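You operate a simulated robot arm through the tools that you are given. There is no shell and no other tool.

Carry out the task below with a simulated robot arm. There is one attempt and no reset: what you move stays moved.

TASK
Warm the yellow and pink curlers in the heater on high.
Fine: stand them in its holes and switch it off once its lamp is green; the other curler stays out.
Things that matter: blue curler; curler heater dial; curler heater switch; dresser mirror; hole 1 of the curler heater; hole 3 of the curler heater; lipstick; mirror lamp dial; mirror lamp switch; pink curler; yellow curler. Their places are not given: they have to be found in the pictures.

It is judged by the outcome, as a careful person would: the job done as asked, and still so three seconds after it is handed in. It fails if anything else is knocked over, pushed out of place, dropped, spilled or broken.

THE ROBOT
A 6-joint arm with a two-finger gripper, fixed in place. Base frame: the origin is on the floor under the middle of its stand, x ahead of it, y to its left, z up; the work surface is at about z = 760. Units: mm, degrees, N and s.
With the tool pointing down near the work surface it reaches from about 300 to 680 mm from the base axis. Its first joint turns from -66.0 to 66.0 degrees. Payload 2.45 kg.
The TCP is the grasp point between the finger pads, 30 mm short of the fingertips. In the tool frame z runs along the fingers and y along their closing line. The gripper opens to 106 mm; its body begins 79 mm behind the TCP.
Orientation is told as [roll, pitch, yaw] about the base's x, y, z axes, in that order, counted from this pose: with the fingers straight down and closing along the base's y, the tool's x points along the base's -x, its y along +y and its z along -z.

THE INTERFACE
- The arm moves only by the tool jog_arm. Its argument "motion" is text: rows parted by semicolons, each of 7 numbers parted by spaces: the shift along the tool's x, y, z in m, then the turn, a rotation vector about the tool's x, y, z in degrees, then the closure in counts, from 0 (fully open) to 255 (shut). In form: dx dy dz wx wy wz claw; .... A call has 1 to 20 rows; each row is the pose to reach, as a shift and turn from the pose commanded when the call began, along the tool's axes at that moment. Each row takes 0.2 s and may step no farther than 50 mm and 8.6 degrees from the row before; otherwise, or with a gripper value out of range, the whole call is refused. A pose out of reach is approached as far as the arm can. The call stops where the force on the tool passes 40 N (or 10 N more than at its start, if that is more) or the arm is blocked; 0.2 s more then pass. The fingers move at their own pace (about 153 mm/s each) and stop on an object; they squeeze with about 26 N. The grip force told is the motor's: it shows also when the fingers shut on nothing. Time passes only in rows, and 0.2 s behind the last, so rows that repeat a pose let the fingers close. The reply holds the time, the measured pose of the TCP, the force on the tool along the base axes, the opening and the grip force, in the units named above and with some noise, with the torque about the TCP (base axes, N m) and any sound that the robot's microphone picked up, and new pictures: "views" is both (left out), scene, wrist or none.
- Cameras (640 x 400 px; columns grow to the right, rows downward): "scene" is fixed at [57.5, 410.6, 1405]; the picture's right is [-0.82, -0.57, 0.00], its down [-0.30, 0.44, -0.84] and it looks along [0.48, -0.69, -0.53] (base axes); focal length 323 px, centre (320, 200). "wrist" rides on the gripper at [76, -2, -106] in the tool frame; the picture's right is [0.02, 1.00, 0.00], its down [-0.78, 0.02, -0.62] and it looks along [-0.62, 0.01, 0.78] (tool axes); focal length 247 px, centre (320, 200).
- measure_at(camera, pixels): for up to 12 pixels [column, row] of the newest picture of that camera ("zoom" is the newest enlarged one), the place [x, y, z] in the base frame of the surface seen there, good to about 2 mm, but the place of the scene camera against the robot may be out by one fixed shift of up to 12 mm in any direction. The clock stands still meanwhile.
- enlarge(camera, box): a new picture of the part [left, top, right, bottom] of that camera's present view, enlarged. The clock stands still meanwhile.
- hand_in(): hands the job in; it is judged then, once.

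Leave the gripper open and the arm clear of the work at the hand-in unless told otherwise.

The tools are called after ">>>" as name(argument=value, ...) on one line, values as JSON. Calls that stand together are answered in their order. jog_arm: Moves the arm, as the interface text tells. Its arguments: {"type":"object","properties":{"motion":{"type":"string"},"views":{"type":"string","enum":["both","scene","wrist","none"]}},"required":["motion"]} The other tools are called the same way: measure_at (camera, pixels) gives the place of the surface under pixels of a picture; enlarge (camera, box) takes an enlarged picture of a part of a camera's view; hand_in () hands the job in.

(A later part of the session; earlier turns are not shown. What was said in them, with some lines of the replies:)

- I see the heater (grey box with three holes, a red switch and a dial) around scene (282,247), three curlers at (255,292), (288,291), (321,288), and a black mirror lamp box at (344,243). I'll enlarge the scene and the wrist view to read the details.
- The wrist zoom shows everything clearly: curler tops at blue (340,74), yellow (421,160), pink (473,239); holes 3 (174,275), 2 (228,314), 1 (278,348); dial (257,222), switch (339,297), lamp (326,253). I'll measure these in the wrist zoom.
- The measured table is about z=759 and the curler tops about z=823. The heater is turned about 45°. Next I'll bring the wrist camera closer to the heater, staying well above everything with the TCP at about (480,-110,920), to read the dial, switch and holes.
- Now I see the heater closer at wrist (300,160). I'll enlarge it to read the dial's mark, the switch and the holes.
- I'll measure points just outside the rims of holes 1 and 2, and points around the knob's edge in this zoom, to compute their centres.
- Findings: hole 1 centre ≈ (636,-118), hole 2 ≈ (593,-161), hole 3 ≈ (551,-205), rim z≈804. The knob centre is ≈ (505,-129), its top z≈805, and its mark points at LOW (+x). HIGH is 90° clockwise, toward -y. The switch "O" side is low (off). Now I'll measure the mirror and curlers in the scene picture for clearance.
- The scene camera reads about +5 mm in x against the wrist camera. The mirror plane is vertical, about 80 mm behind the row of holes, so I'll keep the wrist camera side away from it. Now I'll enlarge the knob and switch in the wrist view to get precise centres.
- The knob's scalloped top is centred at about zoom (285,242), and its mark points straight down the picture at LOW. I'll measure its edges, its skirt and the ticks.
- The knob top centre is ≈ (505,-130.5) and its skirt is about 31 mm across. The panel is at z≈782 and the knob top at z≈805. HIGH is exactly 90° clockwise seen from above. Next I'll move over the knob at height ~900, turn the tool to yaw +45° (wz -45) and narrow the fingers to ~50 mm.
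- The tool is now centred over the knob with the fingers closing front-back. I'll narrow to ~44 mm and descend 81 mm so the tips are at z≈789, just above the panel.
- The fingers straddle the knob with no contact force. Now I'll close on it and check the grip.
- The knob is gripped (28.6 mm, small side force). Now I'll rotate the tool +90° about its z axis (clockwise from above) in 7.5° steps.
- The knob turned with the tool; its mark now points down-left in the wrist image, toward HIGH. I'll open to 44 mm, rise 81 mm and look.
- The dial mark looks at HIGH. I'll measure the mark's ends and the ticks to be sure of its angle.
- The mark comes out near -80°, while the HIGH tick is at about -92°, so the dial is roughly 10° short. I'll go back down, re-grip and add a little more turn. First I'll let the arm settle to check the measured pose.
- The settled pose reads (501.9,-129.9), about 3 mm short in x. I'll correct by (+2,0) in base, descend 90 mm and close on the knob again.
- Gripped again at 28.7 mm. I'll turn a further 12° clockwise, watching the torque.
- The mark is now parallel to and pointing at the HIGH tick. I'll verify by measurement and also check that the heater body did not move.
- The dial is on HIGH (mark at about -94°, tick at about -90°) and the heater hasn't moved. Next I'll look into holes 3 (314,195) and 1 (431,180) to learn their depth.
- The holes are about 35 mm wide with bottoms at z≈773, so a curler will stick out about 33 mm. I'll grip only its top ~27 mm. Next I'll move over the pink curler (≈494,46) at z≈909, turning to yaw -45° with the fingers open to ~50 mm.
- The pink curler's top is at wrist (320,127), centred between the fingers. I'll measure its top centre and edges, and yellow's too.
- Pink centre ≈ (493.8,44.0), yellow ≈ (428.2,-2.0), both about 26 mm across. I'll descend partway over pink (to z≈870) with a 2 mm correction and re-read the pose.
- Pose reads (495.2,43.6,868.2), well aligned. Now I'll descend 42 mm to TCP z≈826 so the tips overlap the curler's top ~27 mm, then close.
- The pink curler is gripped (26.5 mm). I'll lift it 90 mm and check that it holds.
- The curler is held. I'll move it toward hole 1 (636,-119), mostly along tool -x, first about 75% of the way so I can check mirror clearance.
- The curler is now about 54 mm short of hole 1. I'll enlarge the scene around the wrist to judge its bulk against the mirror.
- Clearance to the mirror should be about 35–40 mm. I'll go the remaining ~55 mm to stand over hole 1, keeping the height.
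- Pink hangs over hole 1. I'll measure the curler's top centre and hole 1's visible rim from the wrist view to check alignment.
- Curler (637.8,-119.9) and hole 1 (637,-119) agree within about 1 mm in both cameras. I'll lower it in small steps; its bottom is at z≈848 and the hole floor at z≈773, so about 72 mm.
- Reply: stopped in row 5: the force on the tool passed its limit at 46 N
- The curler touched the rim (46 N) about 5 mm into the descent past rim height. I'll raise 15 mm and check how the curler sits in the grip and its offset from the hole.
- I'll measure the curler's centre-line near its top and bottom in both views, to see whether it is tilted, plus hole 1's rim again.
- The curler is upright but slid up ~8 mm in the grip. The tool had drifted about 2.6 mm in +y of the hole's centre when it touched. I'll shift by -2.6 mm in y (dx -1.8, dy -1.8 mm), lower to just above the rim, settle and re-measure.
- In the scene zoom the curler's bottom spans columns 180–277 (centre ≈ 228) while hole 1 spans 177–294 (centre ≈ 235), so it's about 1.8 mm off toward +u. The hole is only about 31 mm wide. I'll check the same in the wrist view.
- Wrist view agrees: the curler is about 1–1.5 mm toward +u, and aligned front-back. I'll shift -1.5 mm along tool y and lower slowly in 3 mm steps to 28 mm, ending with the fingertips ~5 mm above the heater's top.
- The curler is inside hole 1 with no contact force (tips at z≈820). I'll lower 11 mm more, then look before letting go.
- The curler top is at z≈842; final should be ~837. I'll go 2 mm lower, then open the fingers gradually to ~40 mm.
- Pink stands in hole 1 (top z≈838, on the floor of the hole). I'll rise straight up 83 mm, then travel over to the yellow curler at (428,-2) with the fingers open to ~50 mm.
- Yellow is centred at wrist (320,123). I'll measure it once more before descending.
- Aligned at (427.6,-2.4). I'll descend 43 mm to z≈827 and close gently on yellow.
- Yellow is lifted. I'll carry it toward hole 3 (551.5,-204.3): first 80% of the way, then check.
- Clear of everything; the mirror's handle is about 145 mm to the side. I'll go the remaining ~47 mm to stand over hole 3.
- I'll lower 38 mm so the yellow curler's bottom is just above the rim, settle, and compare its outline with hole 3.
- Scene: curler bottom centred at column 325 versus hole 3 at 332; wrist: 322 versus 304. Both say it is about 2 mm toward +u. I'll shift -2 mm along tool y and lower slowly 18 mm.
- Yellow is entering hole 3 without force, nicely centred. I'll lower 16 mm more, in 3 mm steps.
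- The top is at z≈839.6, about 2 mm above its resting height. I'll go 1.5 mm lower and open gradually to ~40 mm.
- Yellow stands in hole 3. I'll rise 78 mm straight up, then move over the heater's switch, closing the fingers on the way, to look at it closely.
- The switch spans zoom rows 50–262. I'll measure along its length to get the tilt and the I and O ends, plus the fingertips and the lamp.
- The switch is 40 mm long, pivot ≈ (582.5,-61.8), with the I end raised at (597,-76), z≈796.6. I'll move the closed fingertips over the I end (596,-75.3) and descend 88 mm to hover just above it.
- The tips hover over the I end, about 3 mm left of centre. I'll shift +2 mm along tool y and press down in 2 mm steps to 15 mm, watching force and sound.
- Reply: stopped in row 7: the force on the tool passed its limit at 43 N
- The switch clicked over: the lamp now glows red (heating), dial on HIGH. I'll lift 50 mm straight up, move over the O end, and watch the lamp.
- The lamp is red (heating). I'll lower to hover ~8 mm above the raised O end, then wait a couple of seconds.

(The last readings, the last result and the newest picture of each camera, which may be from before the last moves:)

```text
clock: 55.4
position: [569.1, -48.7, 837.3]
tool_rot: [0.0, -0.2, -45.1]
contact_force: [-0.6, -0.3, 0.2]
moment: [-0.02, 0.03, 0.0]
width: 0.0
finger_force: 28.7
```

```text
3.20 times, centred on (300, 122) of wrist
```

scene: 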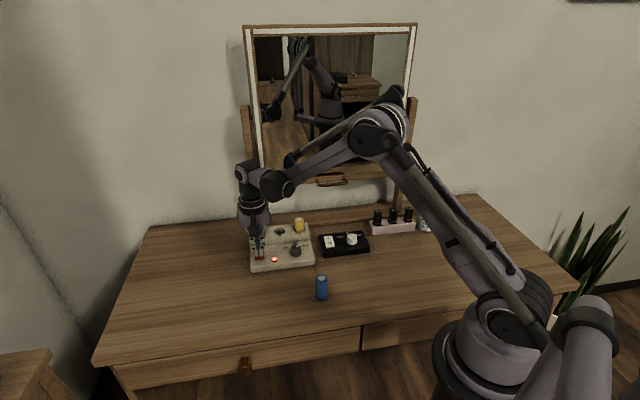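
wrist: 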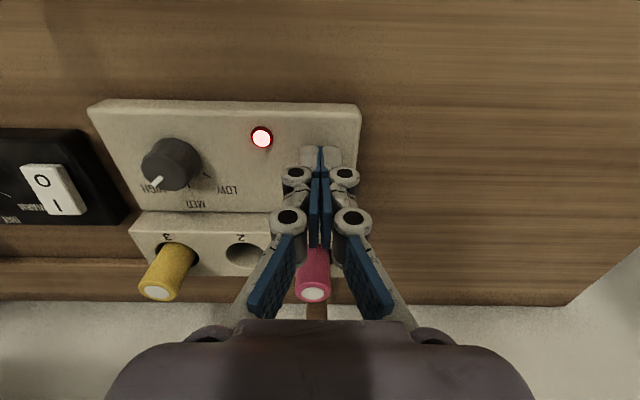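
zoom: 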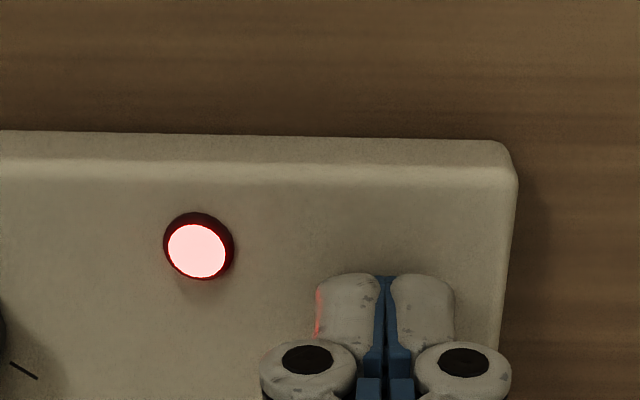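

The tips hover over the O end and the lamp is still red. I'll wait about 2 s in place and look again.

>>> jog_arm(motion="0 0 0 0 0 0 255; 0 0 0 0 0 0 255; 0 0 0 0 0 0 255; 0 0 0 0 0 0 255; 0 0 0 0 0 0 255; 0 0 0 0 0 0 255; 0 0 0 0 0 0 255; 0 0 0 0 0 0 255; 0 0 0 0 0 0 255; 0 0 0 0 0 0 255", views="wrist")

```text
clock: 57.6
position: [567.2, -47.2, 836.9]
tool_rot: [0.0, -0.1, -45.1]
contact_force: [-0.3, -1.0, -0.5]
moment: [-0.03, -0.02, -0.02]
width: 0.0
finger_force: 28.3
```

wrist: 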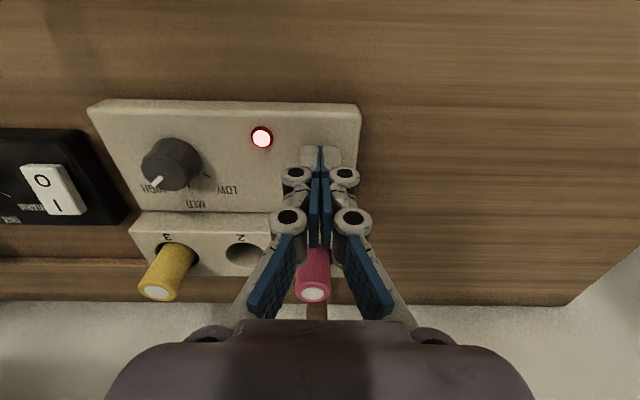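

The lamp is still red at (262,138). I'll wait another ~3 s.

>>> jog_arm(motion="0 0 0 0 0 0 255; 0 0 0 0 0 0 255; 0 0 0 0 0 0 255; 0 0 0 0 0 0 255; 0 0 0 0 0 0 255; 0 0 0 0 0 0 255; 0 0 0 0 0 0 255; 0 0 0 0 0 0 255; 0 0 0 0 0 0 255; 0 0 0 0 0 0 255; 0 0 0 0 0 0 255; 0 0 0 0 0 0 255; 0 0 0 0 0 0 255; 0 0 0 0 0 0 255", views="wrist")

```text
clock: 60.6
position: [568.7, -49.0, 836.5]
tool_rot: [0.0, -0.1, -45.2]
contact_force: [0.3, -0.1, 0.6]
moment: [0.03, 0.03, 0.0]
width: 0.1
finger_force: 28.8
```

wrist: 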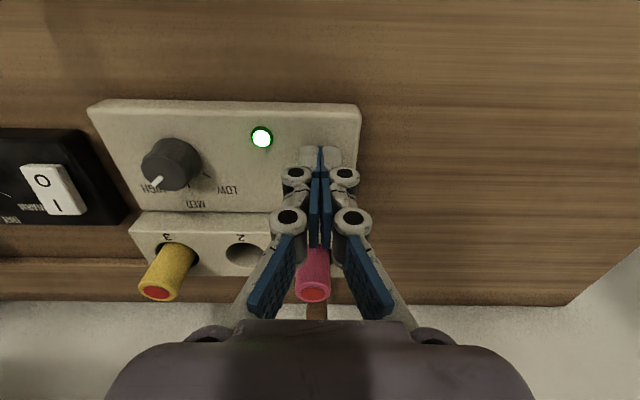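

The lamp is green and the curler tops have turned red (warm). Now I'll press the O end down in small steps to switch off.

>>> jog_arm(motion="0 0 0.004 0 0 0 255; 0 0 0.008 0 0 0 255; 0 0 0.010 0 0 0 255; 0 0 0.012 0 0 0 255; 0 0 0.014 0 0 0 255; 0 0 0.0155 0 0 0 255; 0 0 0.017 0 0 0 255", views="both")

>>> enlarge(camera="scene", box=[230, 200, 330, 275])

```text
clock: 62.2
position: [570.5, -49.1, 819.7]
tool_rot: [0.0, -0.1, -45.1]
contact_force: [-1.1, -0.5, 1.2]
moment: [-0.01, 0.01, 0.01]
width: 6.2
finger_force: 28.4
```

scene: 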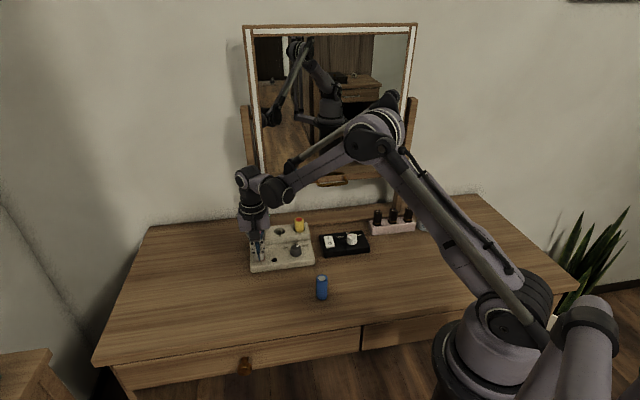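
wrist: 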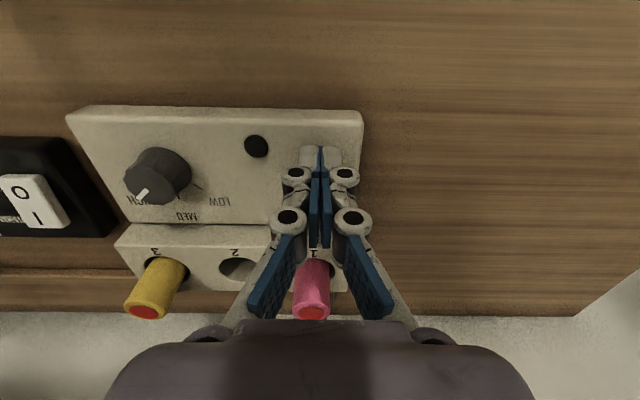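

```text
5.33 times, centred on (280, 238) of scene
```

zoom: 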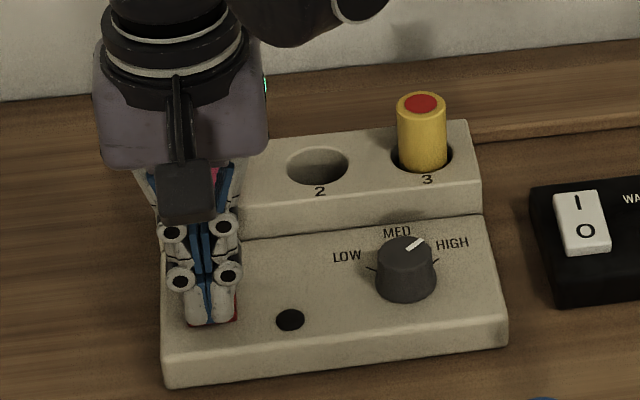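

The lamp has gone dark and the switch is off. I'll lift straight up 100 mm, then back the arm away toward the base and open the gripper.

>>> jog_arm(motion="0 0 -0.01 0 0 0 255; 0 0 -0.04 0 0 0 255; 0 0 -0.08 0 0 0 255; 0 0 -0.11 0 0 0 200; 0.02 -0.02 -0.14 0 0 0 100; 0.04 -0.04 -0.17 0 0 0 0; 0.06 -0.06 -0.2 0 0 0 0; 0.08 -0.08 -0.23 0 0 0 0; 0.1 -0.1 -0.26 0 0 0 0; 0.12 -0.12 -0.28 0 0 0 0; 0.14 -0.14 -0.28 0 0 0 0; 0.14 -0.14 -0.28 0 0 0 0; 0.14 -0.14 -0.28 0 0 0 0", views="both")

>>> enlarge(camera="scene", box=[230, 195, 390, 310])

>>> enlarge(camera="wrist", box=[180, 40, 460, 240])

```text
clock: 65.0
position: [370.7, -50.5, 1102.9]
tool_rot: [0.0, -0.1, -45.0]
contact_force: [-0.7, -0.8, 0.8]
moment: [-0.05, -0.01, 0.02]
width: 105.9
finger_force: 0.0
```

scene: 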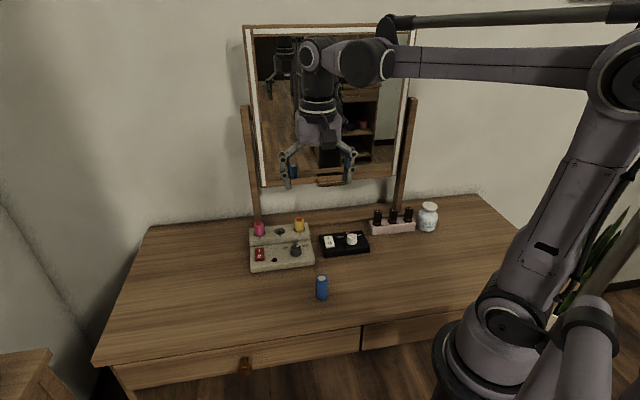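
wrist: 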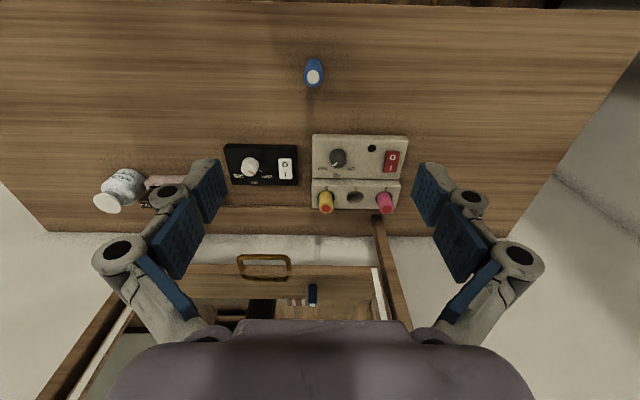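

```text
3.48 times, centred on (310, 252) of scene
```

zoom: 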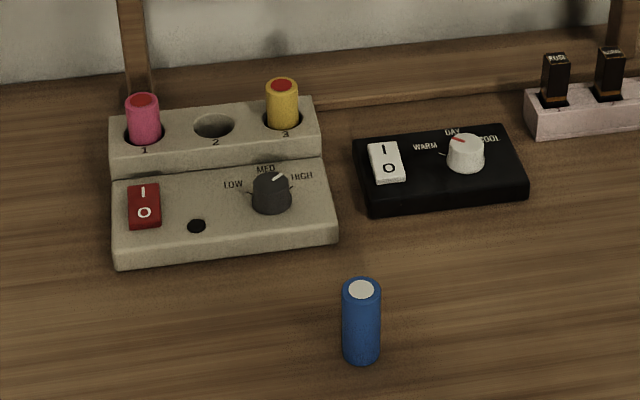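

```text
2.00 times, centred on (320, 140) of wrist
```

zoom: 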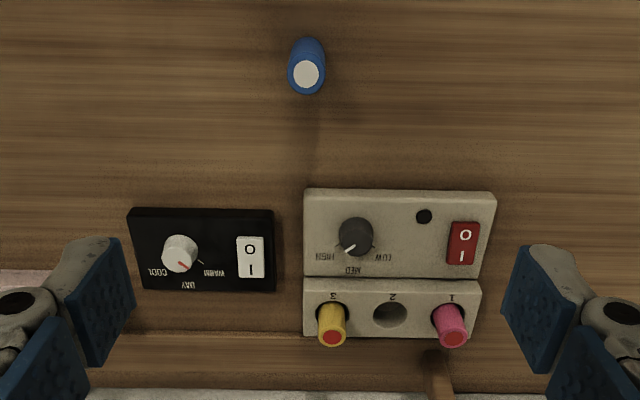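

Pink and yellow stand in holes 1 and 3 with warm red tops. The lamp is dark, blue is where it was, and the lamp box and lipsticks are untouched. As a last check I'll measure the switch's tilt, the heater's corners and the blue curler.

>>> measure_at(camera="zoom", pixels=[[467, 226], [460, 260], [424, 216], [307, 73], [331, 338], [452, 339], [311, 192], [490, 194], [180, 250]])

```text
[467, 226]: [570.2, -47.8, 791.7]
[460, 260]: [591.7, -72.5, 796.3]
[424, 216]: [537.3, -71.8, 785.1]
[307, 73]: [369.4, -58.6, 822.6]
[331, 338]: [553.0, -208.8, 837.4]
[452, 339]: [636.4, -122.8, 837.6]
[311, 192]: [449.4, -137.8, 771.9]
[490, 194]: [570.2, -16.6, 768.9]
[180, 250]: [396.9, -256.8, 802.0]
```

The switch is tilted to off (O end low at z≈791.7, I end at 796.3). The heater and blue curler have not moved, both curlers stand in their holes at z≈837, and the arm is clear with the gripper open. I'm handing in.

>>> hand_in()

```text
The job is handed in.
```

The pink and yellow curlers are warmed and standing in the heater, pink in hole 1 and yellow in hole 3. I haven't seen a verdict on the hand-in.

- **Heating:** I set the dial to HIGH and switched the heater on. I switched it off after the lamp turned green; both curler tops had turned red by then. The lamp is now dark and the switch is on O.
- **Other things:** The blue curler stayed out, and it and the heater measured where they started. The mirror, mirror lamp and lipstick looked undisturbed in the last pictures.
- **Rim contact:** On the first try the pink curler touched the rim of hole 1 (about 46 N) and slid up roughly 8 mm in the grip. I lifted it, realigned, and it went in freely. It dropped the last few millimetres when I let go.
- **Arm:** It is clear of the work with the gripper open.
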